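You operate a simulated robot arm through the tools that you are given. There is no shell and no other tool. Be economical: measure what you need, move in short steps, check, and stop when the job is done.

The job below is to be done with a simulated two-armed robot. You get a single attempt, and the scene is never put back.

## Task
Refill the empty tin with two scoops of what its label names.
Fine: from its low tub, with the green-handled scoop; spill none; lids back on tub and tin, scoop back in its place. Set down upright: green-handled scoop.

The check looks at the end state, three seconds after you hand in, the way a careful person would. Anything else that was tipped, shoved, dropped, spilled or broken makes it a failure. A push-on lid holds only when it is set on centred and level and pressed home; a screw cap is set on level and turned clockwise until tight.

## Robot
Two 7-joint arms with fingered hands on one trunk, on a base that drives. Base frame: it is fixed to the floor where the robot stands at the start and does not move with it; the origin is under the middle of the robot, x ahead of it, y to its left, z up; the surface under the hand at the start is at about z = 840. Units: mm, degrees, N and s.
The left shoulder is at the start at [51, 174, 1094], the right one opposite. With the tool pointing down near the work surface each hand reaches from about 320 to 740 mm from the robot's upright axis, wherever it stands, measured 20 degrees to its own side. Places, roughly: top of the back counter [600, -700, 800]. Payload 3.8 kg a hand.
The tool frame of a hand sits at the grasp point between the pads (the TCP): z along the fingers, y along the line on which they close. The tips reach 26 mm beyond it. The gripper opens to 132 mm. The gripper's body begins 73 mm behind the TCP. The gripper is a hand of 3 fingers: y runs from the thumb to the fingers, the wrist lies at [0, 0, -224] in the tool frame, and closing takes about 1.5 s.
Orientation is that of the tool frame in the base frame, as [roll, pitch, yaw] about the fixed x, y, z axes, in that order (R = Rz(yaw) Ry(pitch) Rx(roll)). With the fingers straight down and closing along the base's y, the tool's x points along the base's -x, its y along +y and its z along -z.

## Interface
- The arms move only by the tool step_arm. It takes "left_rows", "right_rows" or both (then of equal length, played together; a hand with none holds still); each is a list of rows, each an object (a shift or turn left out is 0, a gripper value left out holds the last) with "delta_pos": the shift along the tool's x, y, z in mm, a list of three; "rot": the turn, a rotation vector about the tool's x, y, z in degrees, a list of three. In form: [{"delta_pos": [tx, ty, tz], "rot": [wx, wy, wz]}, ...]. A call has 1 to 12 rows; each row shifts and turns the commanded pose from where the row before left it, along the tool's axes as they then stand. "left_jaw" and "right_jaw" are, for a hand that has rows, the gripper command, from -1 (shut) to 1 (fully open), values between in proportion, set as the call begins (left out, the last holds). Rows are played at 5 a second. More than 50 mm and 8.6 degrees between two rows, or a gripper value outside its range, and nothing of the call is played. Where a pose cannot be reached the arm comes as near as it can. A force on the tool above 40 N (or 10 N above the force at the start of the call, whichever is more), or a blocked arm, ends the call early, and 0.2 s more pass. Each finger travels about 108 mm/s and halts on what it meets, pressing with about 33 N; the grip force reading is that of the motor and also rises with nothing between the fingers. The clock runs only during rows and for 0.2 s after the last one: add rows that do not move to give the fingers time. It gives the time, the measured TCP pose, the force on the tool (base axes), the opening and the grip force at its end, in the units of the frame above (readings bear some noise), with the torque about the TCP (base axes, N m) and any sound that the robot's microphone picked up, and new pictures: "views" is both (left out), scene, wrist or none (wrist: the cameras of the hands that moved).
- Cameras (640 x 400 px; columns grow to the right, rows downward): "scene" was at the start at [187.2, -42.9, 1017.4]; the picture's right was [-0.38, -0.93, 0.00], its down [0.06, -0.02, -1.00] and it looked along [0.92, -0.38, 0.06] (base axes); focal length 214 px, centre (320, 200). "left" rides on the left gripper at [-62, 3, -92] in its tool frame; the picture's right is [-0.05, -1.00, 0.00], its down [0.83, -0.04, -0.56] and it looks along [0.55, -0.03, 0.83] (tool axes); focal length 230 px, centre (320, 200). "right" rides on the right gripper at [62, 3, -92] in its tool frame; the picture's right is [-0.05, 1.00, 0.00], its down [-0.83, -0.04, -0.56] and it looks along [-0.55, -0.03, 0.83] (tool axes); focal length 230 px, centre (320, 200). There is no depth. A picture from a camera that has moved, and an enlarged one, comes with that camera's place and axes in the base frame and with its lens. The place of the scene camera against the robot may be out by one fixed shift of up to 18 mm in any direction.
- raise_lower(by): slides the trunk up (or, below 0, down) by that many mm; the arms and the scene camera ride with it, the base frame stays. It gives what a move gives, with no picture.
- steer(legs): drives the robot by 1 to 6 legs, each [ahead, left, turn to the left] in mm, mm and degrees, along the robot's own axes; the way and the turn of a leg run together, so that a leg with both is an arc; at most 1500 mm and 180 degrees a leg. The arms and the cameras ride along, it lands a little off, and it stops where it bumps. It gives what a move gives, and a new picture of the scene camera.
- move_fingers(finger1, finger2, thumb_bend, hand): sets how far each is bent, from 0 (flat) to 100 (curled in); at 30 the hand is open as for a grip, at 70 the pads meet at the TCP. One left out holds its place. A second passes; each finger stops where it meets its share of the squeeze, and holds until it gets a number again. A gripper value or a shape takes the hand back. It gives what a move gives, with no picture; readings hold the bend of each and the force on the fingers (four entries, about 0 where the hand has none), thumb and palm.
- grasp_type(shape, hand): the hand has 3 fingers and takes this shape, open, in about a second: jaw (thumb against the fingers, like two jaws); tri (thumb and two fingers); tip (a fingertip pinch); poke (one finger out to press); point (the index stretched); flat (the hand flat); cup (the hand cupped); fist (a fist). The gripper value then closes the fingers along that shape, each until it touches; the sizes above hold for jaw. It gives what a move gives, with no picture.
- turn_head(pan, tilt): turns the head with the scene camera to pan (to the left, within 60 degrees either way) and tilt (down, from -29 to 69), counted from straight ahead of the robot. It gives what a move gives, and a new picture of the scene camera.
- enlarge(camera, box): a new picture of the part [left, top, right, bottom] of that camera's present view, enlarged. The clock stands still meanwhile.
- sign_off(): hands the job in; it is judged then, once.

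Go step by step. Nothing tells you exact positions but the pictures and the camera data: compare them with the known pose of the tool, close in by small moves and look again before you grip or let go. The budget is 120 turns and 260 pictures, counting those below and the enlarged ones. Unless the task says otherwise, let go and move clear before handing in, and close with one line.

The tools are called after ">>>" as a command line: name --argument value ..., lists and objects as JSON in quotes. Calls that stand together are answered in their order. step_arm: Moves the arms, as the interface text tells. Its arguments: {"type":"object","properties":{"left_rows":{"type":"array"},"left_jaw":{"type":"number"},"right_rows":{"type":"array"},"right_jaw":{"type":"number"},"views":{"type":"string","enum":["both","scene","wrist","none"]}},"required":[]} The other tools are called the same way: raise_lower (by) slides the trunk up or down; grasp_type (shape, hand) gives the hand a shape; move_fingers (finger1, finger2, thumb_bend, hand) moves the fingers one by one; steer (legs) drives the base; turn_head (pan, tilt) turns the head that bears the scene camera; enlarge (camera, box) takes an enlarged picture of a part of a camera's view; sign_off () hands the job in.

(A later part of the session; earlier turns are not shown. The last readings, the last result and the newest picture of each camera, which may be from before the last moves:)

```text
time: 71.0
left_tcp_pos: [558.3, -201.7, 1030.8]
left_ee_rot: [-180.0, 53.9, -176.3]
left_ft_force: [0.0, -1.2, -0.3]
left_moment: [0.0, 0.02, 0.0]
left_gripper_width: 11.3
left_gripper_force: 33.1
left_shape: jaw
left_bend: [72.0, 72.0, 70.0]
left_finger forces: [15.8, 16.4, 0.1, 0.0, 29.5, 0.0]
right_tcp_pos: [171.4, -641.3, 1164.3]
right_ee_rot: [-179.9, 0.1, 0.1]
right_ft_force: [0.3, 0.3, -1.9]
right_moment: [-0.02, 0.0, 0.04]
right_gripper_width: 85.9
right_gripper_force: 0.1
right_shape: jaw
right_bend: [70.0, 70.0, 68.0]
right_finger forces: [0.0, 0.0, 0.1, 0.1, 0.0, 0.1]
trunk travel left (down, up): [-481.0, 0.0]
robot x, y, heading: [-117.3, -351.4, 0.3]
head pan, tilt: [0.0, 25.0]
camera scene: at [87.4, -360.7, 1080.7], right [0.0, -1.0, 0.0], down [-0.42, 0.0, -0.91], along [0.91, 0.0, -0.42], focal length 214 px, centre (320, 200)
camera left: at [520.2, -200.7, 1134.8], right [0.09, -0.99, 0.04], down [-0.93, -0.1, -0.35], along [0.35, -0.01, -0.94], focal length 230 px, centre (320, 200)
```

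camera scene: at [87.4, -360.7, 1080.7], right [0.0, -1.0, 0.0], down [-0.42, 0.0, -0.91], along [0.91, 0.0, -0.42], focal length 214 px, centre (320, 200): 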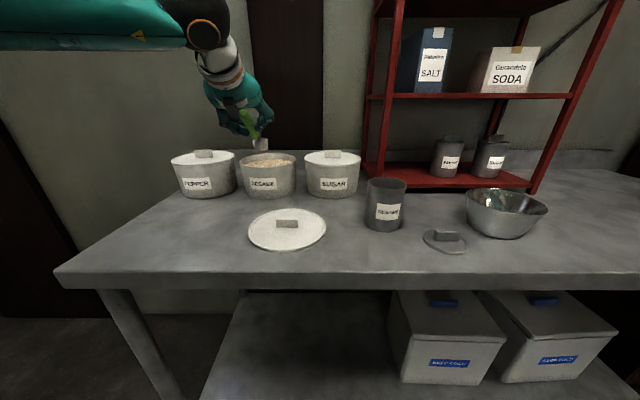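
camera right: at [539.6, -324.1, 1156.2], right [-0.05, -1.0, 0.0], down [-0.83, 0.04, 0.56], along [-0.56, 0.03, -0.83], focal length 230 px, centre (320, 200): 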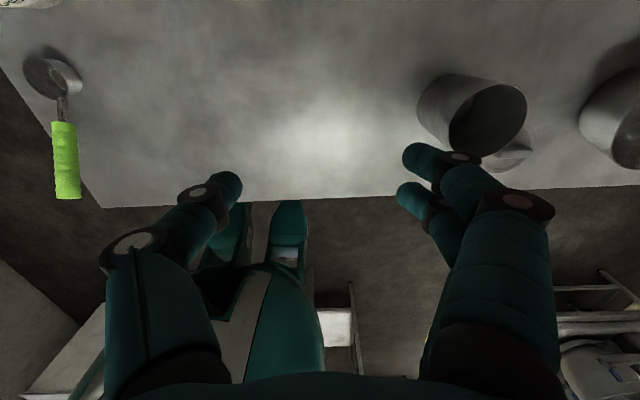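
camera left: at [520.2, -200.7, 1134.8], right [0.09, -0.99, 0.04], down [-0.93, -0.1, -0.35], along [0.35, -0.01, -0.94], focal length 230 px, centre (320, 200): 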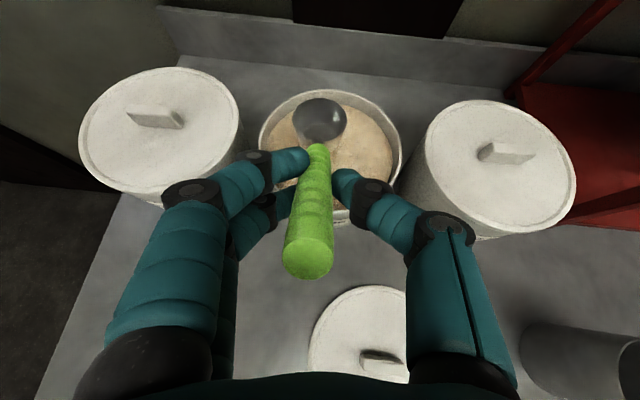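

Cup hovers over the tub. I'll centre it in y and tip its nose down 40° about the cup before descending.

>>> step_arm --left_rows '[{"delta_pos": [-11.5, -10, -1.9], "rot": [0, 8, 0]}, {"delta_pos": [-10.7, 0, -2.0], "rot": [0, 8, 0]}, {"delta_pos": [-10.7, 0, -1.7], "rot": [0, 8, 0]}, {"delta_pos": [-10.6, 0, -1.5], "rot": [0, 8, 0]}, {"delta_pos": [-10.7, 0, -1.1], "rot": [0, 8, 0]}, {}]' --views "both"

>>> enlarge --camera "scene" --box '[160, 80, 380, 215]'

```text
time: 72.4
left_tcp_pos: [561.7, -204.5, 1061.9]
left_ee_rot: [-179.9, 14.0, -176.3]
left_ft_force: [-0.4, 0.6, -1.1]
left_moment: [0.03, 0.01, 0.03]
left_gripper_width: 11.3
left_gripper_force: 33.3
left_shape: jaw
left_bend: [72.0, 72.0, 70.0]
left_finger forces: [18.0, 18.2, 0.0, 0.1, 28.8, 0.0]
left hand out of reach, approached as far as the arm can: row 5
right_tcp_pos: [171.6, -640.8, 1165.6]
right_ee_rot: [-179.9, 0.2, 0.1]
right_ft_force: [0.3, -0.3, -0.3]
right_moment: [-0.01, -0.02, -0.02]
right_gripper_width: 86.1
right_gripper_force: 0.1
right_shape: jaw
right_bend: [70.0, 70.0, 68.0]
right_finger forces: [0.0, 0.1, 0.1, 0.0, 0.1, 0.0]
trunk travel left (down, up): [-481.0, 0.0]
robot x, y, heading: [-118.4, -352.7, 0.3]
head pan, tilt: [0.0, 25.0]
camera scene: at [87.9, -361.3, 1080.6], right [0.0, -1.0, 0.0], down [-0.42, 0.0, -0.91], along [0.91, 0.0, -0.42], focal length 214 px, centre (320, 200)
camera left: at [598.8, -198.4, 1166.5], right [0.11, -0.99, 0.01], down [-0.94, -0.1, 0.34], along [-0.34, -0.05, -0.94], focal length 230 px, centre (320, 200)
```

scene: 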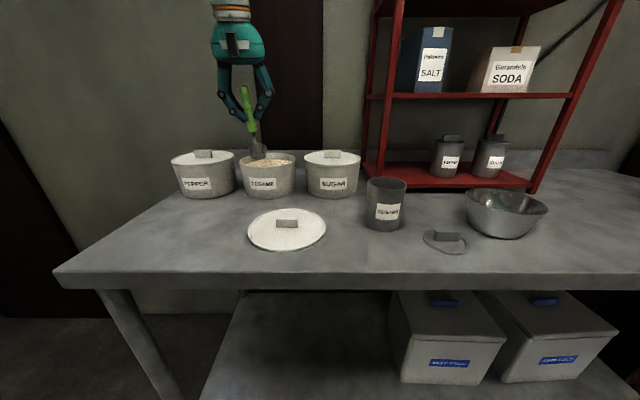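
left: 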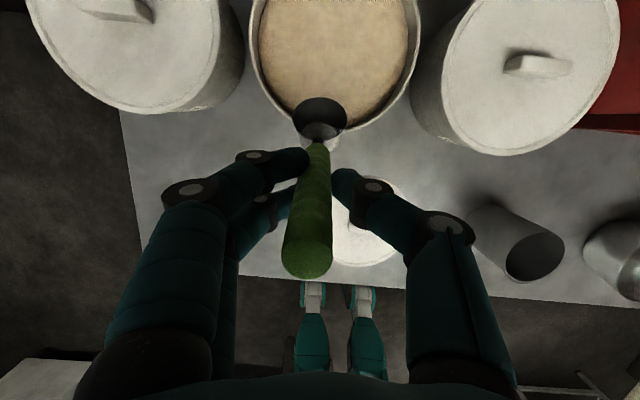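

```text
2.91 times, centred on (270, 148) of scene
camera zoom: at [87.9, -361.3, 1080.6], right [0.0, -1.0, 0.0], down [-0.42, 0.0, -0.91], along [0.91, 0.0, -0.42], focal length 624 px, centre (466, 353)
```

zoom: 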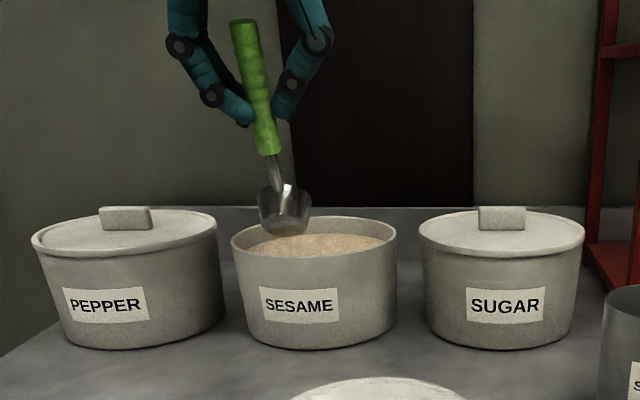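

Reach ran short by 33 mm in x; I'll drive ahead 70 mm and recentre the tipped cup over the tub's near part.

>>> steer --legs '[[70, 0, 0]]'

>>> step_arm --left_rows '[{"delta_pos": [17, -4, -4.3]}, {"delta_pos": [17, -4, -4.3]}, {}]' --views "wrist"

```text
time: 73.4
left_tcp_pos: [630.7, -203.3, 1062.4]
left_ee_rot: [-179.9, 14.0, -176.3]
left_ft_force: [1.5, -0.9, -0.9]
left_moment: [0.01, 0.02, 0.03]
left_gripper_width: 11.5
left_gripper_force: 33.1
left_shape: jaw
left_bend: [72.0, 72.0, 70.0]
left_finger forces: [18.0, 18.1, 0.0, 0.0, 28.8, 0.0]
right_tcp_pos: [239.5, -639.9, 1165.3]
right_ee_rot: [-179.9, 0.1, 0.1]
right_ft_force: [0.6, -0.4, 0.3]
right_moment: [0.01, 0.05, 0.0]
right_gripper_width: 86.0
right_gripper_force: 0.1
right_shape: jaw
right_bend: [70.0, 70.0, 68.0]
right_finger forces: [0.0, 0.0, 0.0, 0.1, 0.0, 0.0]
trunk travel left (down, up): [-481.0, 0.0]
robot x, y, heading: [-51.6, -352.4, 0.5]
head pan, tilt: [0.0, 25.0]
camera scene: at [156.3, -360.9, 1080.8], right [0.0, -1.0, 0.0], down [-0.42, 0.0, -0.91], along [0.91, 0.0, -0.42], focal length 214 px, centre (320, 200)
```

scene: 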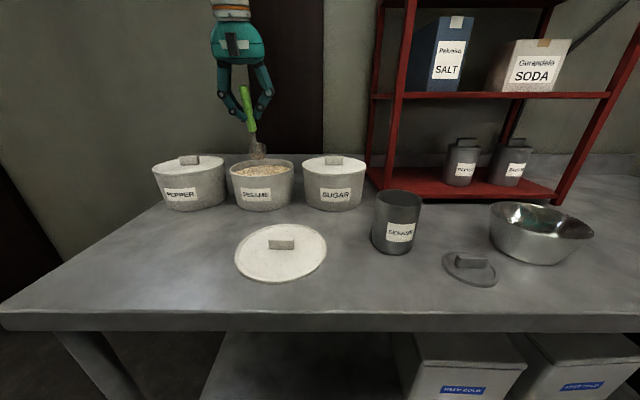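

```text
time: 74.2
left_tcp_pos: [595.1, -214.4, 1062.5]
left_ee_rot: [180.0, 13.9, -176.3]
left_ft_force: [0.1, 0.0, -0.3]
left_moment: [0.02, 0.03, 0.01]
left_gripper_width: 11.2
left_gripper_force: 32.9
left_shape: jaw
left_bend: [72.0, 72.0, 70.0]
left_finger forces: [18.0, 18.0, 0.0, 0.0, 28.7, 0.1]
right_tcp_pos: [239.0, -640.1, 1165.0]
right_ee_rot: [-180.0, 0.1, 0.1]
right_ft_force: [-0.4, -0.1, 0.6]
right_moment: [-0.02, -0.01, 0.0]
right_gripper_width: 86.1
right_gripper_force: 0.1
right_shape: jaw
right_bend: [70.0, 70.0, 68.0]
right_finger forces: [0.0, 0.0, 0.0, 0.1, 0.0, 0.0]
trunk travel left (down, up): [-481.0, 0.0]
robot x, y, heading: [-51.9, -350.7, -0.0]
head pan, tilt: [0.0, 25.0]
camera left: at [632.5, -207.4, 1166.3], right [0.12, -0.99, 0.01], down [-0.94, -0.1, 0.34], along [-0.33, -0.05, -0.94], focal length 230 px, centre (320, 200)
```

left: 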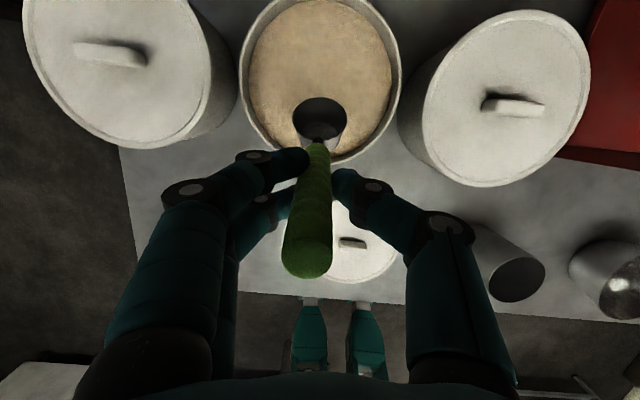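

Cup is nose-down over the near part of the tub. Descending into the sesame.

>>> step_arm --left_rows '[{"delta_pos": [8, 2, 35]}, {"delta_pos": [4, 1, 18]}, {"delta_pos": [3, 0, 13]}, {"delta_pos": [2.9, 0, 12.7]}]' --views "both"

>>> enlarge --camera "scene" --box '[160, 80, 380, 215]'

```text
time: 75.2
left_tcp_pos: [596.8, -211.9, 980.6]
left_ee_rot: [-179.9, 14.0, -176.2]
left_ft_force: [0.1, -0.4, -0.7]
left_moment: [0.0, 0.04, -0.02]
left_gripper_width: 11.3
left_gripper_force: 32.9
left_shape: jaw
left_bend: [72.0, 72.0, 70.0]
left_finger forces: [18.3, 18.2, 0.0, 0.0, 28.7, 0.0]
right_tcp_pos: [239.3, -640.7, 1165.4]
right_ee_rot: [-179.8, 0.2, 0.1]
right_ft_force: [-0.2, -0.1, -0.4]
right_moment: [-0.02, 0.02, 0.01]
right_gripper_width: 86.1
right_gripper_force: 0.1
right_shape: jaw
right_bend: [70.0, 70.0, 68.0]
right_finger forces: [0.0, 0.0, 0.0, 0.0, 0.0, 0.1]
trunk travel left (down, up): [-481.0, 0.0]
robot x, y, heading: [-53.2, -353.7, 0.3]
head pan, tilt: [0.0, 25.0]
camera scene: at [156.3, -360.7, 1080.6], right [0.0, -1.0, 0.0], down [-0.42, 0.0, -0.91], along [0.91, 0.0, -0.42], focal length 214 px, centre (320, 200)
camera left: at [634.4, -204.6, 1085.5], right [0.11, -0.99, 0.01], down [-0.94, -0.1, 0.34], along [-0.33, -0.05, -0.94], focal length 230 px, centre (320, 200)
```

scene: 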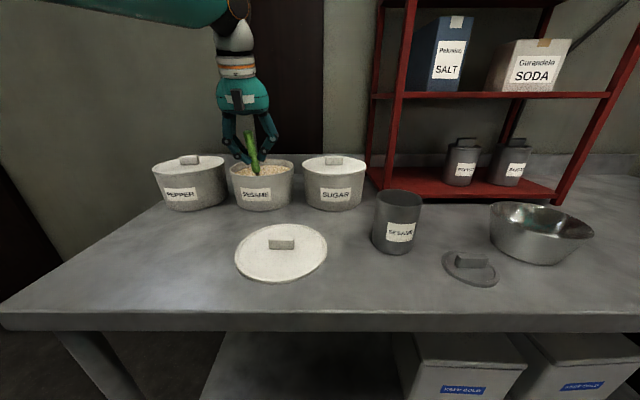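
left: 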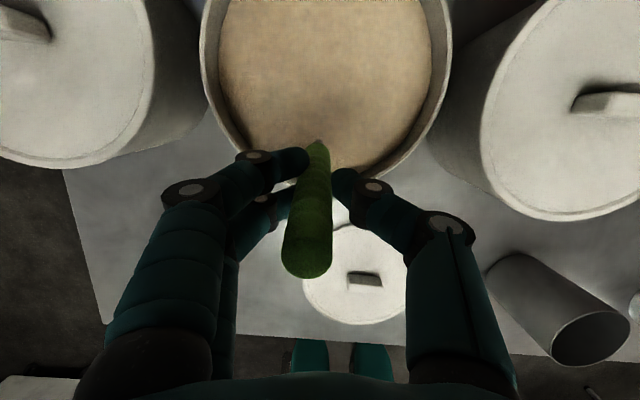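

```text
2.91 times, centred on (270, 148) of scene
camera zoom: at [156.3, -360.7, 1080.6], right [0.0, -1.0, 0.0], down [-0.42, 0.0, -0.91], along [0.91, 0.0, -0.42], focal length 624 px, centre (466, 353)
```

zoom: 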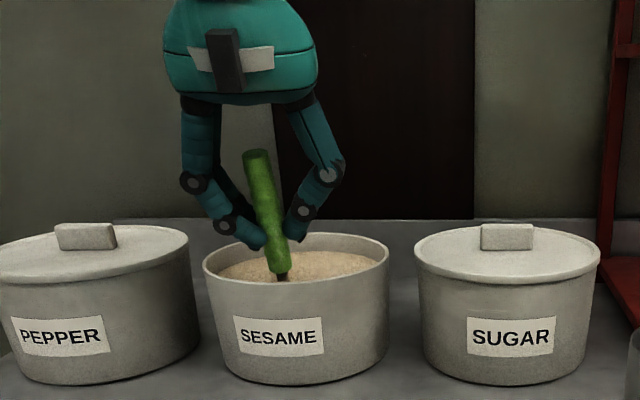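

The cup is immersed with no contact on the tub. Sweeping forward and levelling as it lifts out.

>>> step_arm --left_rows '[{"delta_pos": [2.7, 0, 8.6], "rot": [0, -8, 0]}, {"delta_pos": [-1.0, 0, 9.7], "rot": [0, -8, 0]}, {"delta_pos": [-6.9, 0, 4]}, {"delta_pos": [1.9, 0, -5], "rot": [0, -6, 0]}, {"delta_pos": [1.6, 0, -7.1], "rot": [0, -6, 0]}, {"delta_pos": [0.8, 0, -7.5], "rot": [0, -6, 0]}, {"delta_pos": [-1, 0, -7.2], "rot": [0, -6, 0]}, {"delta_pos": [-16, 0, -12]}, {"delta_pos": [-16, 0, -12]}, {}]' --views "both"

>>> enlarge --camera "left" --box '[220, 40, 420, 165]'

```text
time: 77.4
left_tcp_pos: [588.0, -213.0, 1024.0]
left_ee_rot: [-179.9, 54.1, -176.1]
left_ft_force: [0.4, -0.1, -0.8]
left_moment: [-0.02, 0.02, 0.07]
left_gripper_width: 11.4
left_gripper_force: 33.1
left_shape: jaw
left_bend: [72.0, 72.0, 70.0]
left_finger forces: [19.1, 19.8, 0.0, 0.0, 28.3, 0.1]
right_tcp_pos: [238.8, -640.1, 1164.5]
right_ee_rot: [-179.9, 0.1, 0.1]
right_ft_force: [-0.1, 0.1, -0.3]
right_moment: [-0.02, 0.01, 0.0]
right_gripper_width: 86.0
right_gripper_force: 0.1
right_shape: jaw
right_bend: [70.0, 70.0, 68.0]
right_finger forces: [0.0, 0.0, 0.1, 0.0, 0.0, 0.0]
trunk travel left (down, up): [-481.0, 0.0]
robot x, y, heading: [-51.7, -352.4, 0.0]
head pan, tilt: [0.0, 25.0]
camera scene: at [156.3, -360.8, 1080.6], right [0.0, -1.0, 0.0], down [-0.42, 0.0, -0.91], along [0.91, 0.0, -0.42], focal length 214 px, centre (320, 200)
camera left: at [549.9, -210.4, 1126.7], right [0.1, -0.99, 0.04], down [-0.93, -0.1, -0.35], along [0.35, -0.01, -0.94], focal length 230 px, centre (320, 200)
```

scene: 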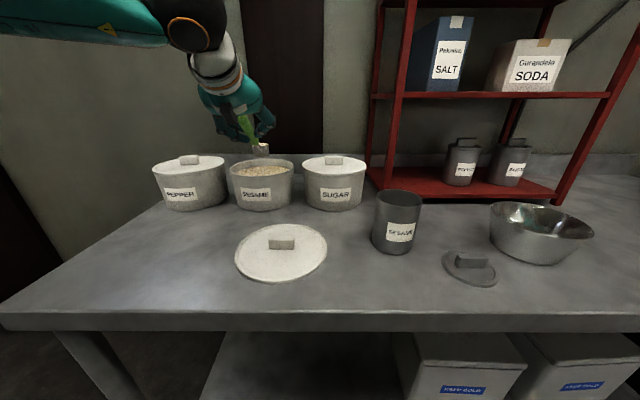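
left: 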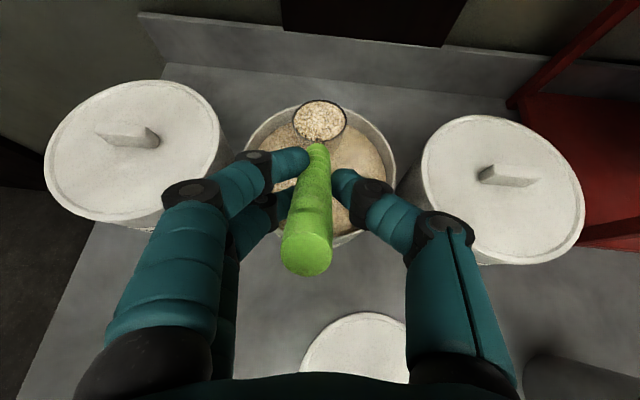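

```text
3.20 times, centred on (320, 102) of left
camera zoom: at [549.9, -210.4, 1126.7], right [0.1, -0.99, 0.04], down [-0.93, -0.1, -0.35], along [0.35, -0.01, -0.94], focal length 736 px, centre (320, 512)
```

zoom: 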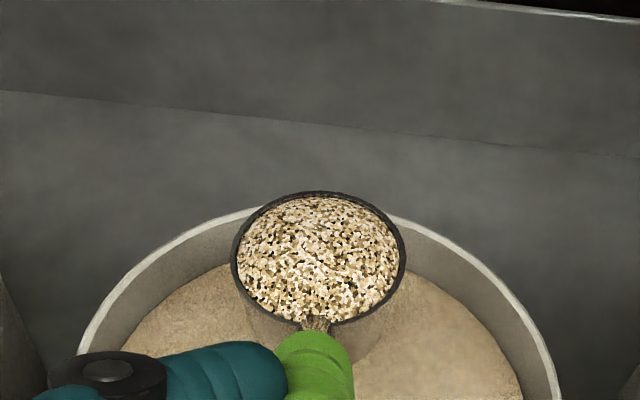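

A full, slightly heaped scoop. I'll raise it a little and carry it level and slowly toward the tin.

>>> step_arm --left_rows '[{"delta_pos": [-12, 0, -9]}, {"delta_pos": [9, -15, -13]}, {"delta_pos": [9, -18, -13]}, {"delta_pos": [9, -18, -13]}, {"delta_pos": [9, -18, -13]}, {"delta_pos": [9, -18, -13]}, {"delta_pos": [9, -18, -13]}, {"delta_pos": [9, -18, -13]}, {"delta_pos": [9, -18, -13]}, {"delta_pos": [9, -18, -13]}, {"delta_pos": [9, -15, -13]}, {}]' --views "both"

```text
time: 80.0
left_tcp_pos: [442.7, -395.3, 1039.8]
left_ee_rot: [-179.8, 54.0, -176.2]
left_ft_force: [0.5, 0.4, -0.5]
left_moment: [-0.03, 0.04, 0.02]
left_gripper_width: 11.1
left_gripper_force: 33.1
left_shape: jaw
left_bend: [72.0, 72.0, 70.0]
left_finger forces: [19.8, 19.8, 0.0, 0.1, 28.7, 0.1]
right_tcp_pos: [240.2, -637.7, 1164.8]
right_ee_rot: [-179.9, 0.1, 0.0]
right_ft_force: [1.0, -0.2, 0.2]
right_moment: [-0.02, -0.01, 0.0]
right_gripper_width: 86.1
right_gripper_force: 0.0
right_shape: jaw
right_bend: [70.0, 70.0, 68.0]
right_finger forces: [0.0, 0.1, 0.1, 0.1, 0.1, 0.1]
trunk travel left (down, up): [-481.0, 0.0]
robot x, y, heading: [-50.1, -351.7, 0.3]
head pan, tilt: [0.0, 25.0]
camera scene: at [156.3, -360.5, 1080.6], right [0.0, -1.0, 0.0], down [-0.42, 0.0, -0.91], along [0.91, 0.0, -0.42], focal length 214 px, centre (320, 200)
camera left: at [403.5, -393.5, 1144.5], right [0.1, -0.99, 0.04], down [-0.93, -0.1, -0.35], along [0.35, -0.01, -0.94], focal length 230 px, centre (320, 200)
```

scene: 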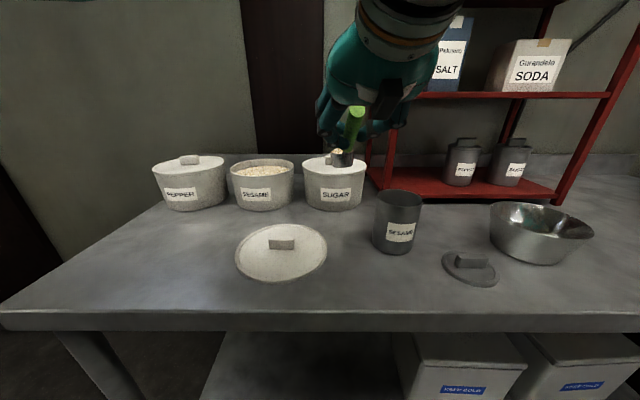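
left: 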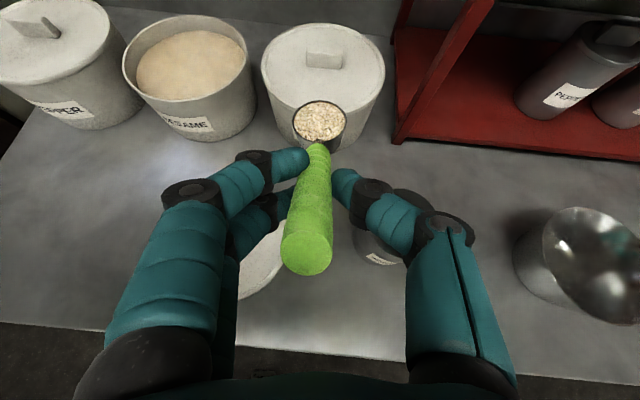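

>>> step_arm --left_rows '[{"delta_pos": [9, -10, -13]}, {"delta_pos": [9, -14, -13]}, {"delta_pos": [9, -14, -13]}, {"delta_pos": [9, -14, -13]}, {}]' --views "both"

```text
time: 81.2
left_tcp_pos: [382.6, -452.0, 1043.5]
left_ee_rot: [-179.9, 54.0, -176.2]
left_ft_force: [0.0, -0.4, -0.4]
left_moment: [0.01, 0.03, 0.02]
left_gripper_width: 11.0
left_gripper_force: 33.0
left_shape: jaw
left_bend: [72.0, 72.0, 70.0]
left_finger forces: [20.0, 19.7, 0.0, 0.1, 28.7, 0.1]
right_tcp_pos: [239.7, -639.2, 1164.3]
right_ee_rot: [-179.9, 0.1, 0.2]
right_ft_force: [-0.6, 0.0, -0.1]
right_moment: [0.01, -0.01, 0.01]
right_gripper_width: 85.9
right_gripper_force: 0.2
right_shape: jaw
right_bend: [70.0, 70.0, 68.0]
right_finger forces: [0.0, 0.0, 0.1, 0.0, 0.0, 0.0]
trunk travel left (down, up): [-481.0, 0.0]
robot x, y, heading: [-49.7, -350.5, 0.2]
head pan, tilt: [0.0, 25.0]
camera scene: at [156.3, -360.5, 1080.6], right [0.0, -1.0, 0.0], down [-0.42, 0.0, -0.91], along [0.91, 0.0, -0.42], focal length 214 px, centre (320, 200)
camera left: at [344.5, -449.7, 1146.8], right [0.1, -0.99, 0.04], down [-0.93, -0.1, -0.35], along [0.35, -0.01, -0.94], focal length 230 px, centre (320, 200)
```

scene: 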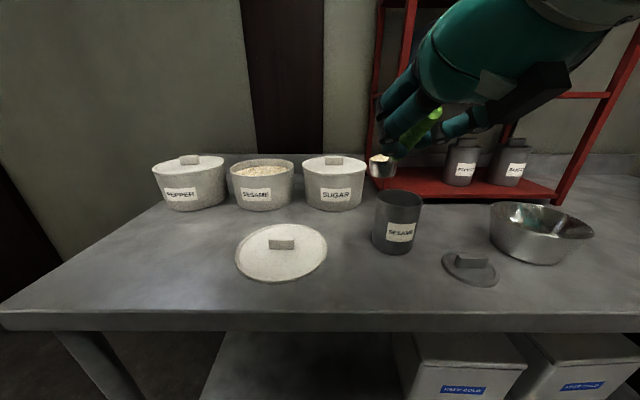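
left: 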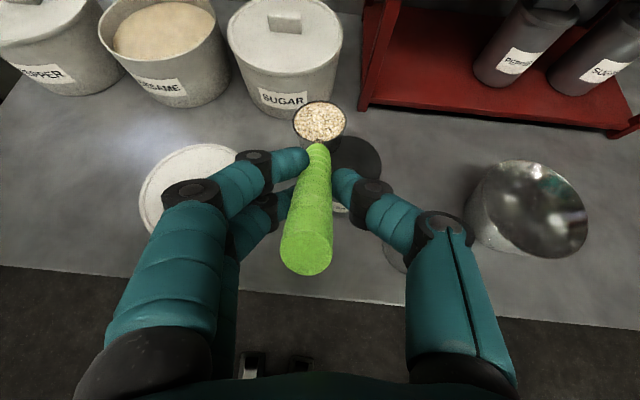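

>>> enlarge --camera "left" --box '[260, 90, 420, 190]'

>>> enlarge --camera "scene" --box '[340, 120, 500, 270]'

```text
4.00 times, centred on (340, 140) of left
camera zoom: at [344.5, -449.7, 1146.8], right [0.1, -0.99, 0.04], down [-0.93, -0.1, -0.35], along [0.35, -0.01, -0.94], focal length 920 px, centre (240, 440)
```

zoom: 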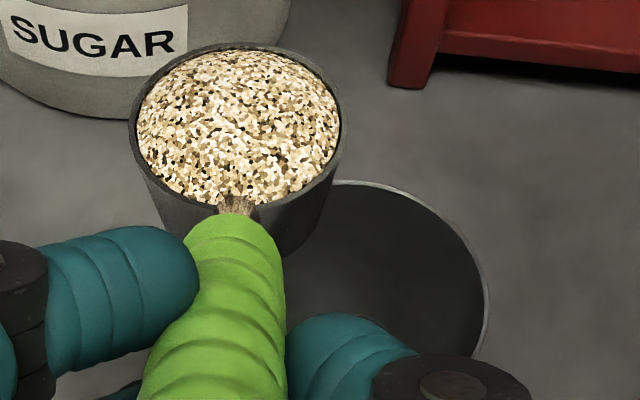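

```text
2.67 times, centred on (420, 195) of scene
camera zoom: at [156.3, -360.5, 1080.6], right [0.0, -1.0, 0.0], down [-0.42, 0.0, -0.91], along [0.91, 0.0, -0.42], focal length 572 px, centre (53, 213)
```

zoom: 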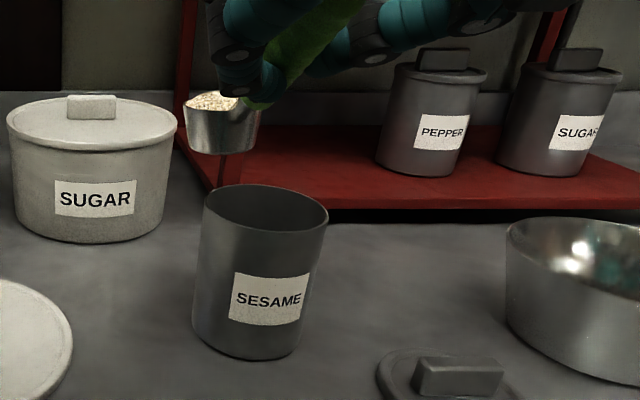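

Tin centre is about [469,-478] with rim near 930. I'll place the cup centred above the mouth, then check.

>>> step_arm --left_rows '[{"delta_pos": [0, -12, 0]}, {"delta_pos": [-0.8, -12, 1.1]}, {"delta_pos": [0, -9.5, 0]}, {"delta_pos": [13, 0, 9.5]}, {"delta_pos": [13.3, 0, 9.6]}, {}]' --views "both"

>>> enlarge --camera "scene" --box '[340, 120, 500, 270]'

>>> enlarge --camera "left" --box '[260, 70, 420, 190]'

```text
time: 82.6
left_tcp_pos: [386.1, -484.3, 1010.4]
left_ee_rot: [-179.9, 54.0, -176.2]
left_ft_force: [0.2, 0.0, -1.0]
left_moment: [0.0, 0.04, -0.01]
left_gripper_width: 11.3
left_gripper_force: 33.5
left_shape: jaw
left_bend: [72.0, 72.0, 70.0]
left_finger forces: [20.1, 19.8, 0.1, 0.1, 28.7, 0.0]
right_tcp_pos: [240.0, -640.7, 1164.3]
right_ee_rot: [-179.8, 0.1, 0.0]
right_ft_force: [-0.1, 0.2, -0.7]
right_moment: [-0.03, 0.04, 0.01]
right_gripper_width: 85.7
right_gripper_force: 0.0
right_shape: jaw
right_bend: [70.0, 70.0, 68.0]
right_finger forces: [0.1, 0.0, 0.0, 0.1, 0.0, 0.0]
trunk travel left (down, up): [-481.0, 0.0]
robot x, y, heading: [-53.7, -351.0, 0.3]
head pan, tilt: [0.0, 25.0]
camera scene: at [156.1, -360.8, 1080.7], right [0.0, -1.0, 0.0], down [-0.42, 0.0, -0.91], along [0.91, 0.0, -0.42], focal length 214 px, centre (320, 200)
camera left: at [346.8, -483.3, 1114.4], right [0.1, -0.99, 0.04], down [-0.93, -0.1, -0.35], along [0.35, -0.01, -0.94], focal length 230 px, centre (320, 200)
```

scene: 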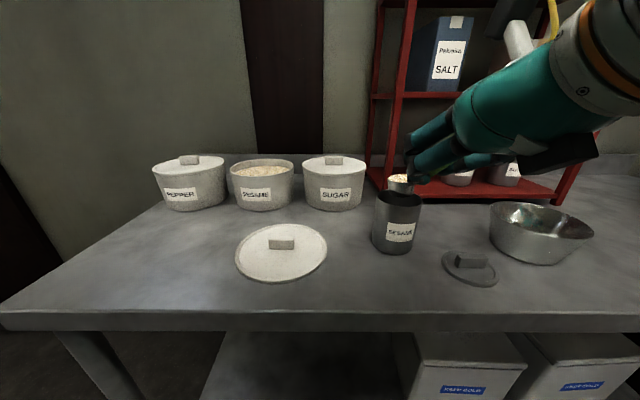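
left: 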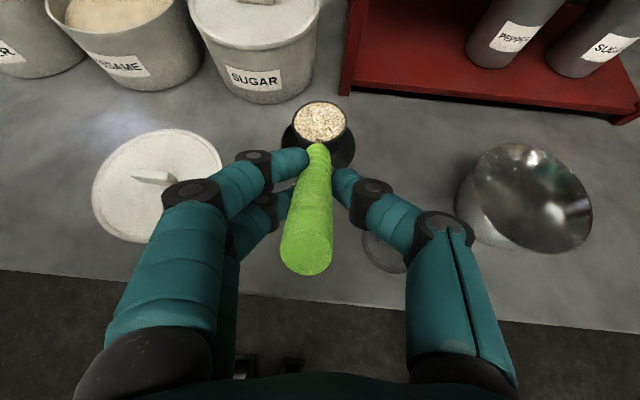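

```text
2.67 times, centred on (420, 195) of scene
camera zoom: at [156.1, -360.8, 1080.7], right [0.0, -1.0, 0.0], down [-0.42, 0.0, -0.91], along [0.91, 0.0, -0.42], focal length 572 px, centre (53, 213)
```

zoom: 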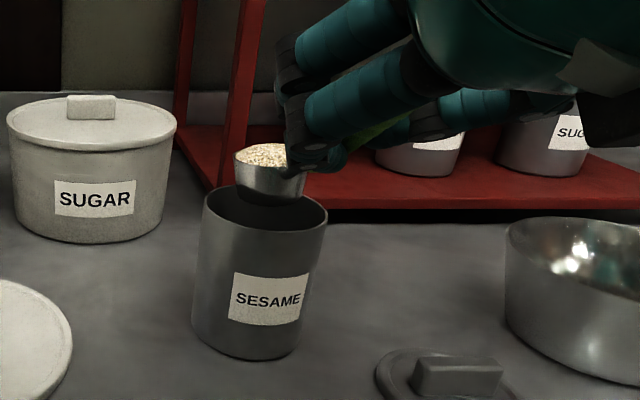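

```text
3.33 times, centred on (340, 130) of left
camera zoom: at [346.8, -483.3, 1114.4], right [0.1, -0.99, 0.04], down [-0.93, -0.1, -0.35], along [0.35, -0.01, -0.94], focal length 767 px, centre (253, 433)
```

zoom: 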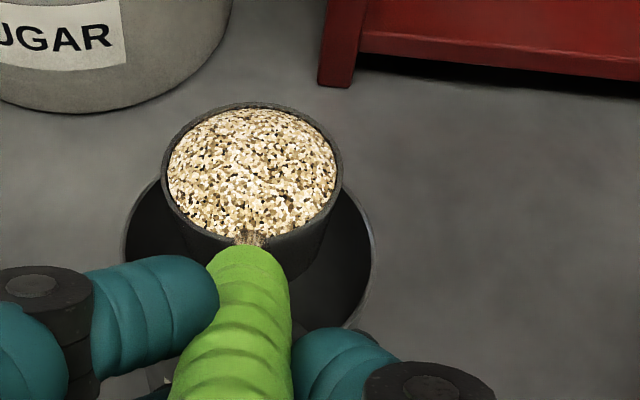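

The cup is centred over the tin. I'll pour by rolling it sideways about the cup, in stages.

>>> step_arm --left_rows '[{"delta_pos": [0.36, 6, 0.26], "rot": [4.94, 0, -6.8]}, {"delta_pos": [0.36, 6, 0.26], "rot": [4.94, 0, -6.8]}, {"delta_pos": [0.36, 6, 0.26], "rot": [4.94, 0, -6.8]}, {"delta_pos": [0.36, 6, 0.26], "rot": [4.94, 0, -6.8]}, {"delta_pos": [0.36, 6, 0.26], "rot": [4.94, 0, -6.8]}, {"delta_pos": [0.36, 6, 0.26], "rot": [4.94, 0, -6.8]}]' --views "both"

>>> enlarge --camera "scene" --box '[320, 130, 520, 280]'

```text
time: 84.0
left_tcp_pos: [382.8, -455.3, 996.0]
left_ee_rot: [-115.9, 31.3, -129.7]
left_ft_force: [0.1, -0.4, -2.1]
left_moment: [0.03, 0.09, 0.01]
left_gripper_width: 11.1
left_gripper_force: 32.9
left_shape: jaw
left_bend: [72.0, 72.0, 70.0]
left_finger forces: [19.9, 19.9, 0.0, 0.1, 28.4, 0.0]
right_tcp_pos: [238.7, -642.2, 1165.1]
right_ee_rot: [-179.8, 0.0, 0.1]
right_ft_force: [0.2, -0.6, 0.0]
right_moment: [0.04, -0.01, -0.03]
right_gripper_width: 86.0
right_gripper_force: 0.1
right_shape: jaw
right_bend: [70.0, 70.0, 68.0]
right_finger forces: [0.0, 0.0, 0.1, 0.1, 0.0, 0.2]
trunk travel left (down, up): [-481.0, 0.0]
robot x, y, heading: [-47.7, -353.0, 0.2]
head pan, tilt: [0.0, 25.0]
camera scene: at [154.9, -362.7, 1081.2], right [0.0, -1.0, 0.0], down [-0.42, 0.0, -0.91], along [0.91, 0.0, -0.42], focal length 214 px, centre (320, 200)
camera left: at [338.4, -374.7, 1059.7], right [0.07, -0.6, 0.8], down [-0.92, -0.35, -0.19], along [0.39, -0.72, -0.58], focal length 230 px, centre (320, 200)
```

scene: 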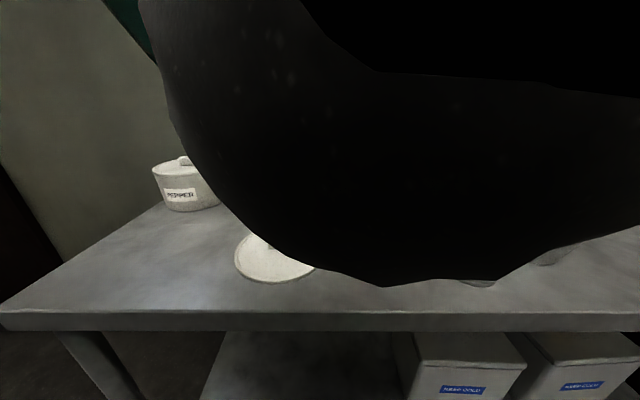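
left: 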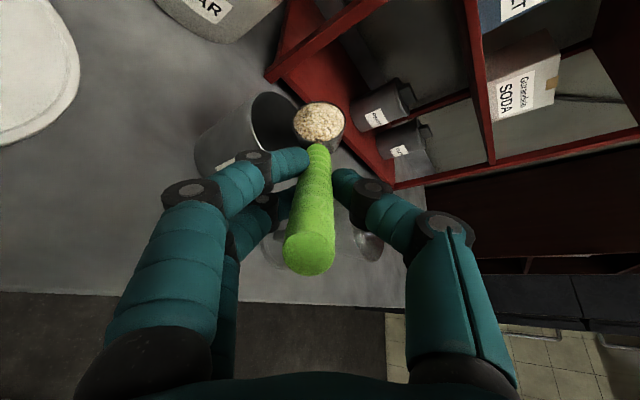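

```text
2.67 times, centred on (420, 205) of scene
camera zoom: at [154.9, -362.7, 1081.2], right [0.0, -1.0, 0.0], down [-0.42, 0.0, -0.91], along [0.91, 0.0, -0.42], focal length 572 px, centre (53, 187)
```

zoom: 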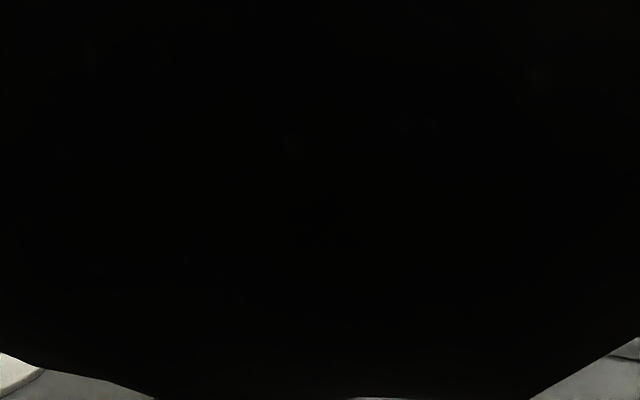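

The forearm is coming too close in front of the head, and nothing has poured yet at 50°. I'll roll back level, move the base back and to the right for room, and retry.

>>> step_arm --left_rows '[{"delta_pos": [0.36, -6, 0.26], "rot": [-4.94, 0, 6.8]}, {"delta_pos": [0.36, -6, 0.26], "rot": [-4.94, 0, 6.8]}, {"delta_pos": [0.36, -6, 0.26], "rot": [-4.94, 0, 6.8]}, {"delta_pos": [0.36, -6, 0.26], "rot": [-4.94, 0, 6.8]}, {"delta_pos": [0.36, -6, 0.26], "rot": [-4.94, 0, 6.8]}, {"delta_pos": [0.36, -6, 0.26], "rot": [-4.94, 0, 6.8]}, {"delta_pos": [-20, 0, -14.7]}, {"delta_pos": [-20, 0, -14.7]}, {}]' --views "both"

```text
time: 86.0
left_tcp_pos: [385.5, -485.4, 1059.6]
left_ee_rot: [-180.0, 53.9, -176.3]
left_ft_force: [-0.3, -0.5, -0.7]
left_moment: [0.02, 0.06, 0.0]
left_gripper_width: 11.1
left_gripper_force: 32.9
left_shape: jaw
left_bend: [72.0, 72.0, 70.0]
left_finger forces: [20.7, 19.7, 0.0, 0.0, 28.9, 0.0]
right_tcp_pos: [239.0, -639.7, 1164.7]
right_ee_rot: [-179.9, 0.2, 0.1]
right_ft_force: [0.2, -0.1, 0.1]
right_moment: [0.03, -0.02, -0.02]
right_gripper_width: 86.2
right_gripper_force: 0.2
right_shape: jaw
right_bend: [70.0, 70.0, 68.0]
right_finger forces: [0.0, 0.0, 0.0, 0.1, 0.0, 0.1]
trunk travel left (down, up): [-481.0, 0.0]
robot x, y, heading: [-50.6, -348.7, -0.1]
head pan, tilt: [0.0, 25.0]
camera scene: at [156.3, -360.9, 1080.6], right [0.0, -1.0, 0.0], down [-0.42, 0.0, -0.91], along [0.91, 0.0, -0.42], focal length 214 px, centre (320, 200)
camera left: at [346.7, -484.1, 1163.4], right [0.09, -0.99, 0.04], down [-0.93, -0.1, -0.35], along [0.35, -0.01, -0.94], focal length 230 px, centre (320, 200)
```

scene: 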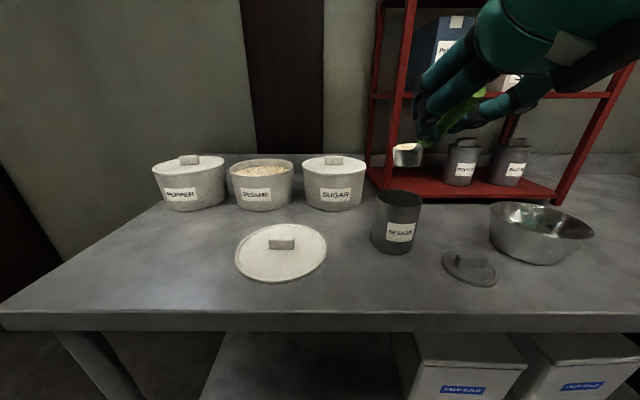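
left: 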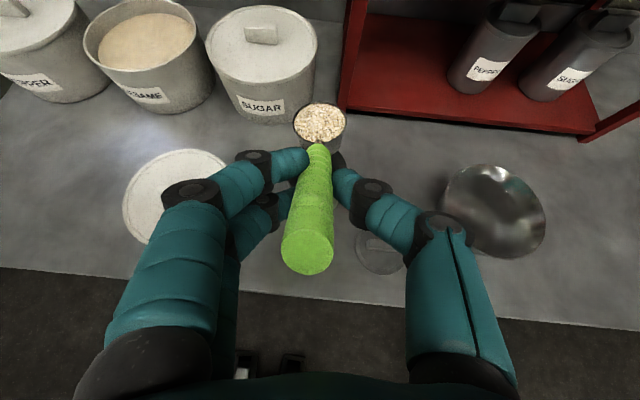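

>>> steer --legs '[[-75, 0, 0], [0, -95, 0]]'

>>> step_arm --left_rows '[{"delta_pos": [0, 22, 0]}, {"delta_pos": [0, 24, 0]}, {"delta_pos": [0, 22, 0]}, {"delta_pos": [0, 22, 0]}, {"delta_pos": [-13, 0, 18]}, {"delta_pos": [-15, 0, 20]}, {"delta_pos": [-15, 0, 20]}, {}]' --views "none"

```text
time: 88.1
left_tcp_pos: [310.2, -579.8, 1060.1]
left_ee_rot: [-179.9, 54.0, -176.3]
left_ft_force: [-1.1, -0.8, -1.5]
left_moment: [0.02, 0.05, -0.01]
left_gripper_width: 11.2
left_gripper_force: 33.2
left_shape: jaw
left_bend: [72.0, 72.0, 70.0]
left_finger forces: [20.7, 19.7, 0.0, 0.0, 28.8, 0.0]
right_tcp_pos: [164.7, -736.6, 1165.6]
right_ee_rot: [-179.9, 0.1, 0.0]
right_ft_force: [-0.2, -0.2, 0.0]
right_moment: [0.02, 0.02, 0.01]
right_gripper_width: 86.2
right_gripper_force: 0.1
right_shape: jaw
right_bend: [70.0, 70.0, 68.0]
right_finger forces: [0.1, 0.0, 0.1, 0.0, 0.0, 0.1]
trunk travel left (down, up): [-481.0, 0.0]
robot x, y, heading: [-126.1, -446.5, 0.3]
head pan, tilt: [0.0, 25.0]
camera scene: at [81.6, -456.1, 1080.7], right [0.0, -1.0, 0.0], down [-0.42, 0.0, -0.91], along [0.91, 0.0, -0.42], focal length 214 px, centre (320, 200)
```

scene: 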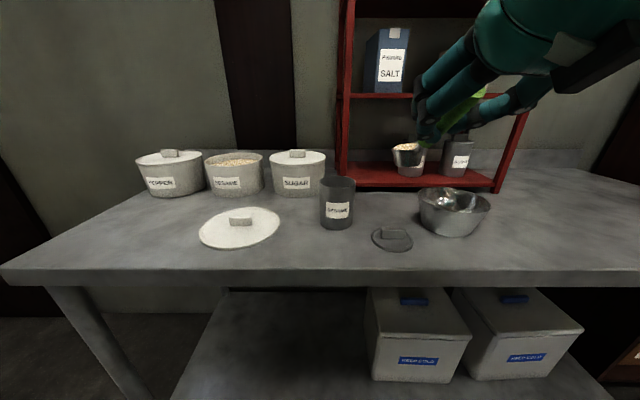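

```text
time: 89.9
left_tcp_pos: [376.0, -486.3, 1060.5]
left_ee_rot: [-179.8, 54.0, -176.3]
left_ft_force: [0.0, 0.4, -1.6]
left_moment: [0.02, 0.07, -0.05]
left_gripper_width: 11.1
left_gripper_force: 33.5
left_shape: jaw
left_bend: [72.0, 72.0, 70.0]
left_finger forces: [20.8, 19.6, 0.0, 0.1, 29.0, 0.0]
right_tcp_pos: [164.6, -735.6, 1164.7]
right_ee_rot: [-179.8, 0.1, 0.2]
right_ft_force: [-0.1, 0.0, 0.2]
right_moment: [0.03, 0.0, 0.02]
right_gripper_width: 86.0
right_gripper_force: 0.1
right_shape: jaw
right_bend: [70.0, 70.0, 68.0]
right_finger forces: [0.1, 0.0, 0.0, 0.1, 0.0, 0.0]
trunk travel left (down, up): [-481.0, 0.0]
robot x, y, heading: [-125.7, -447.4, 0.3]
head pan, tilt: [0.0, 25.0]
```

>>> step_arm --left_rows '[{"delta_pos": [11.4, 0, 12.4]}, {"delta_pos": [11.4, 0, 12.4]}, {"delta_pos": [11.4, 0, 12.4]}, {}, {"delta_pos": [0.36, 6, 0.26], "rot": [4.94, 0, -6.8]}, {"delta_pos": [0.36, 6, 0.26], "rot": [4.94, 0, -6.8]}, {"delta_pos": [0.36, 6, 0.26], "rot": [4.94, 0, -6.8]}, {"delta_pos": [0.36, 6, 0.26], "rot": [4.94, 0, -6.8]}, {"delta_pos": [0.36, 6, 0.26], "rot": [4.94, 0, -6.8]}, {"delta_pos": [0.36, 6, 0.26], "rot": [4.94, 0, -6.8]}, {}]' --views "both"

```text
time: 92.3
left_tcp_pos: [392.9, -441.0, 1000.2]
left_ee_rot: [-126.0, 35.5, -137.2]
left_ft_force: [-0.3, -0.6, -1.1]
left_moment: [0.06, 0.06, 0.01]
left_gripper_width: 10.9
left_gripper_force: 32.5
left_shape: jaw
left_bend: [72.0, 72.0, 70.0]
left_finger forces: [20.0, 19.5, 0.1, 0.0, 28.5, 0.0]
left hand out of reach, approached as far as the arm can: row 9, 10
right_tcp_pos: [165.4, -735.8, 1165.1]
right_ee_rot: [-180.0, 0.1, 0.1]
right_ft_force: [-0.4, -0.8, -0.6]
right_moment: [-0.01, 0.0, 0.0]
right_gripper_width: 85.9
right_gripper_force: 0.0
right_shape: jaw
right_bend: [70.0, 70.0, 68.0]
right_finger forces: [0.1, 0.0, 0.0, 0.0, 0.0, 0.0]
trunk travel left (down, up): [-481.0, 0.0]
robot x, y, heading: [-128.5, -446.4, -0.1]
head pan, tilt: [0.0, 25.0]
camera scene: at [81.7, -456.7, 1080.7], right [0.0, -1.0, 0.0], down [-0.42, 0.0, -0.91], along [0.91, 0.0, -0.42], focal length 214 px, centre (320, 200)
camera left: at [356.1, -370.3, 1077.9], right [0.09, -0.72, 0.69], down [-0.94, -0.29, -0.19], along [0.34, -0.63, -0.7], focal length 230 px, centre (320, 200)
```

scene: 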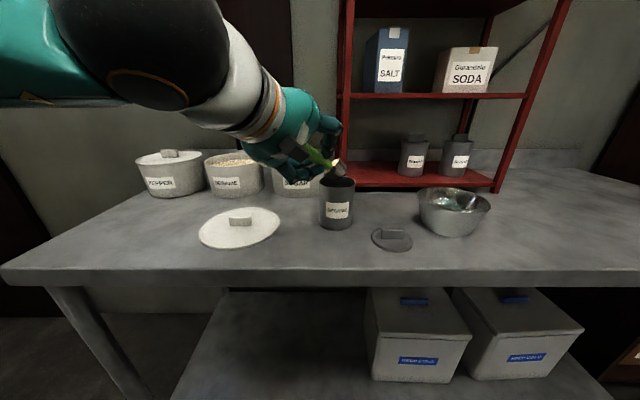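
left: 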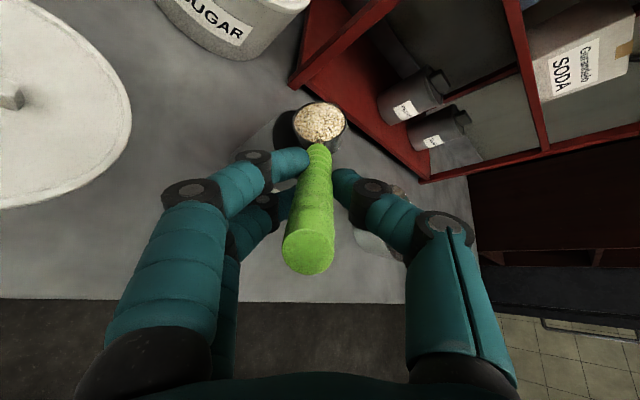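

The wrist hits a joint limit rolling this way. A better way is a pure roll about the hand's own axis with the hand nearly horizontal, so I'll first return level and then reposition the base further right and back.

>>> step_arm --left_rows '[{"delta_pos": [0.36, -6, 0.26], "rot": [-4.94, 0, 6.8]}, {"delta_pos": [0.36, -6, 0.26], "rot": [-4.94, 0, 6.8]}, {"delta_pos": [0.36, -6, 0.26], "rot": [-4.94, 0, 6.8]}, {"delta_pos": [0.36, -6, 0.26], "rot": [-4.94, 0, 6.8]}, {}]' --views "wrist"

```text
time: 93.5
left_tcp_pos: [394.3, -461.9, 1008.8]
left_ee_rot: [-168.0, 50.6, -168.5]
left_ft_force: [0.0, -1.0, -0.2]
left_moment: [0.04, 0.09, -0.01]
left_gripper_width: 11.2
left_gripper_force: 33.6
left_shape: jaw
left_bend: [72.0, 72.0, 70.0]
left_finger forces: [20.4, 19.4, 0.1, 0.0, 28.7, 0.1]
right_tcp_pos: [165.8, -734.8, 1165.1]
right_ee_rot: [-179.9, 0.1, 0.1]
right_ft_force: [-0.3, 0.4, 0.5]
right_moment: [-0.01, -0.01, 0.01]
right_gripper_width: 86.0
right_gripper_force: 0.0
right_shape: jaw
right_bend: [70.0, 70.0, 68.0]
right_finger forces: [0.0, 0.1, 0.0, 0.0, 0.1, 0.1]
trunk travel left (down, up): [-481.0, 0.0]
robot x, y, heading: [-124.9, -447.1, 0.2]
head pan, tilt: [0.0, 25.0]
camera left: at [360.5, -445.4, 1113.6], right [0.07, -0.98, 0.17], down [-0.95, -0.12, -0.29], along [0.31, -0.14, -0.94], focal length 230 px, centre (320, 200)
```

left: 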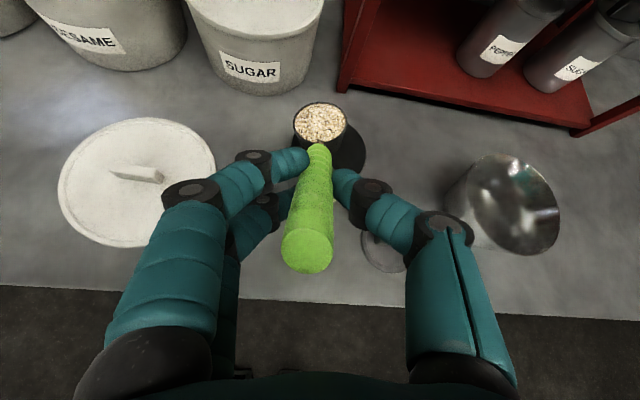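

>>> step_arm --left_rows '[{"delta_pos": [0.36, -6, 0.26], "rot": [-4.94, 0, 6.8]}, {"delta_pos": [-20, 0, -14.7]}, {"delta_pos": [-20, 0, -14.7]}, {}]' --views "none"

>>> steer --legs '[[-95, 0, 0], [0, -150, 0]]'

>>> step_arm --left_rows '[{"delta_pos": [0, 24, 0]}, {"delta_pos": [0, 26, 0]}, {"delta_pos": [0, 26, 0]}, {"delta_pos": [0, 26, 0]}, {"delta_pos": [0, 26, 0]}, {}]' --views "both"

```text
time: 94.5
left_tcp_pos: [396.7, -469.1, 1059.4]
left_ee_rot: [178.8, 51.3, -179.1]
left_ft_force: [0.8, -1.0, -0.7]
left_moment: [-0.01, 0.02, 0.02]
left_gripper_width: 10.9
left_gripper_force: 32.7
left_shape: jaw
left_bend: [72.0, 72.0, 70.0]
left_finger forces: [20.4, 19.4, 0.0, 0.1, 28.8, 0.0]
right_tcp_pos: [164.5, -734.2, 1164.1]
right_ee_rot: [-179.9, 0.1, 0.1]
right_ft_force: [0.4, -0.5, -0.6]
right_moment: [-0.04, -0.03, -0.02]
right_gripper_width: 85.9
right_gripper_force: 0.0
right_shape: jaw
right_bend: [70.0, 70.0, 68.0]
right_finger forces: [0.1, 0.0, 0.1, 0.1, 0.1, 0.0]
trunk travel left (down, up): [-481.0, 0.0]
robot x, y, heading: [-123.8, -448.3, 0.2]
head pan, tilt: [0.0, 25.0]
```

```text
time: 97.2
left_tcp_pos: [301.9, -619.9, 1058.9]
left_ee_rot: [178.9, 51.4, -179.2]
left_ft_force: [-0.2, 0.3, 0.0]
left_moment: [0.01, 0.02, 0.01]
left_gripper_width: 11.1
left_gripper_force: 33.4
left_shape: jaw
left_bend: [72.0, 72.0, 70.0]
left_finger forces: [20.4, 19.3, 0.1, 0.1, 28.7, 0.0]
right_tcp_pos: [70.0, -885.6, 1164.2]
right_ee_rot: [-179.9, 0.1, 0.0]
right_ft_force: [1.1, -0.3, -0.2]
right_moment: [0.03, -0.04, 0.05]
right_gripper_width: 86.2
right_gripper_force: 0.0
right_shape: jaw
right_bend: [70.0, 70.0, 68.0]
right_finger forces: [0.0, 0.0, 0.0, 0.0, 0.0, 0.0]
trunk travel left (down, up): [-481.0, 0.0]
robot x, y, heading: [-220.0, -599.1, 0.2]
head pan, tilt: [0.0, 25.0]
camera scene: at [-13.1, -606.4, 1080.6], right [0.0, -1.0, 0.0], down [-0.42, 0.0, -0.91], along [0.91, 0.0, -0.42], focal length 214 px, centre (320, 200)
```

scene: 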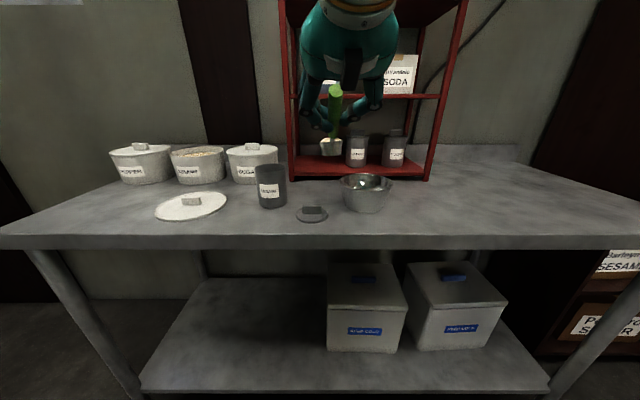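

```text
time: 98.6
left_tcp_pos: [297.3, -491.0, 1061.3]
left_ee_rot: [178.9, 51.3, -179.2]
left_ft_force: [-0.5, -0.6, 0.2]
left_moment: [0.01, 0.03, -0.03]
left_gripper_width: 10.9
left_gripper_force: 33.5
left_shape: jaw
left_bend: [72.0, 72.0, 70.0]
left_finger forces: [20.7, 19.1, 0.1, 0.1, 28.8, 0.0]
right_tcp_pos: [69.4, -886.2, 1163.0]
right_ee_rot: [-179.9, 0.1, 0.0]
right_ft_force: [0.6, -1.1, -0.5]
right_moment: [0.0, 0.03, -0.02]
right_gripper_width: 85.8
right_gripper_force: 0.0
right_shape: jaw
right_bend: [70.0, 70.0, 68.0]
right_finger forces: [0.0, 0.0, 0.0, 0.0, 0.0, 0.1]
trunk travel left (down, up): [-481.0, 0.0]
robot x, y, heading: [-218.0, -597.4, 0.2]
head pan, tilt: [0.0, 25.0]
camera scene: at [-13.0, -606.7, 1080.6], right [0.0, -1.0, 0.0], down [-0.42, 0.0, -0.91], along [0.91, 0.0, -0.42], focal length 214 px, centre (320, 200)
camera left: at [263.8, -490.7, 1166.2], right [0.06, -1.0, 0.03], down [-0.95, -0.07, -0.3], along [0.3, -0.01, -0.95], focal length 230 px, centre (320, 200)
```

scene: 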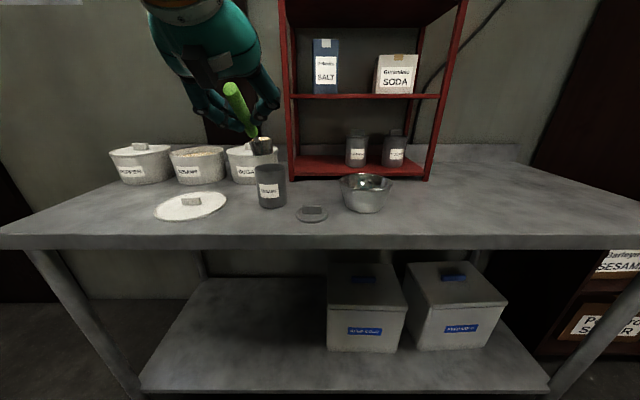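
left: 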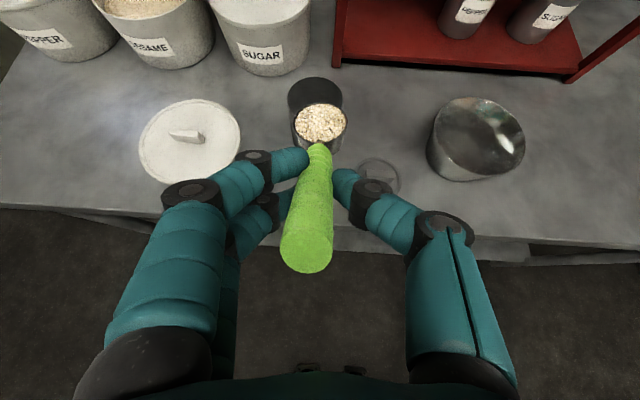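

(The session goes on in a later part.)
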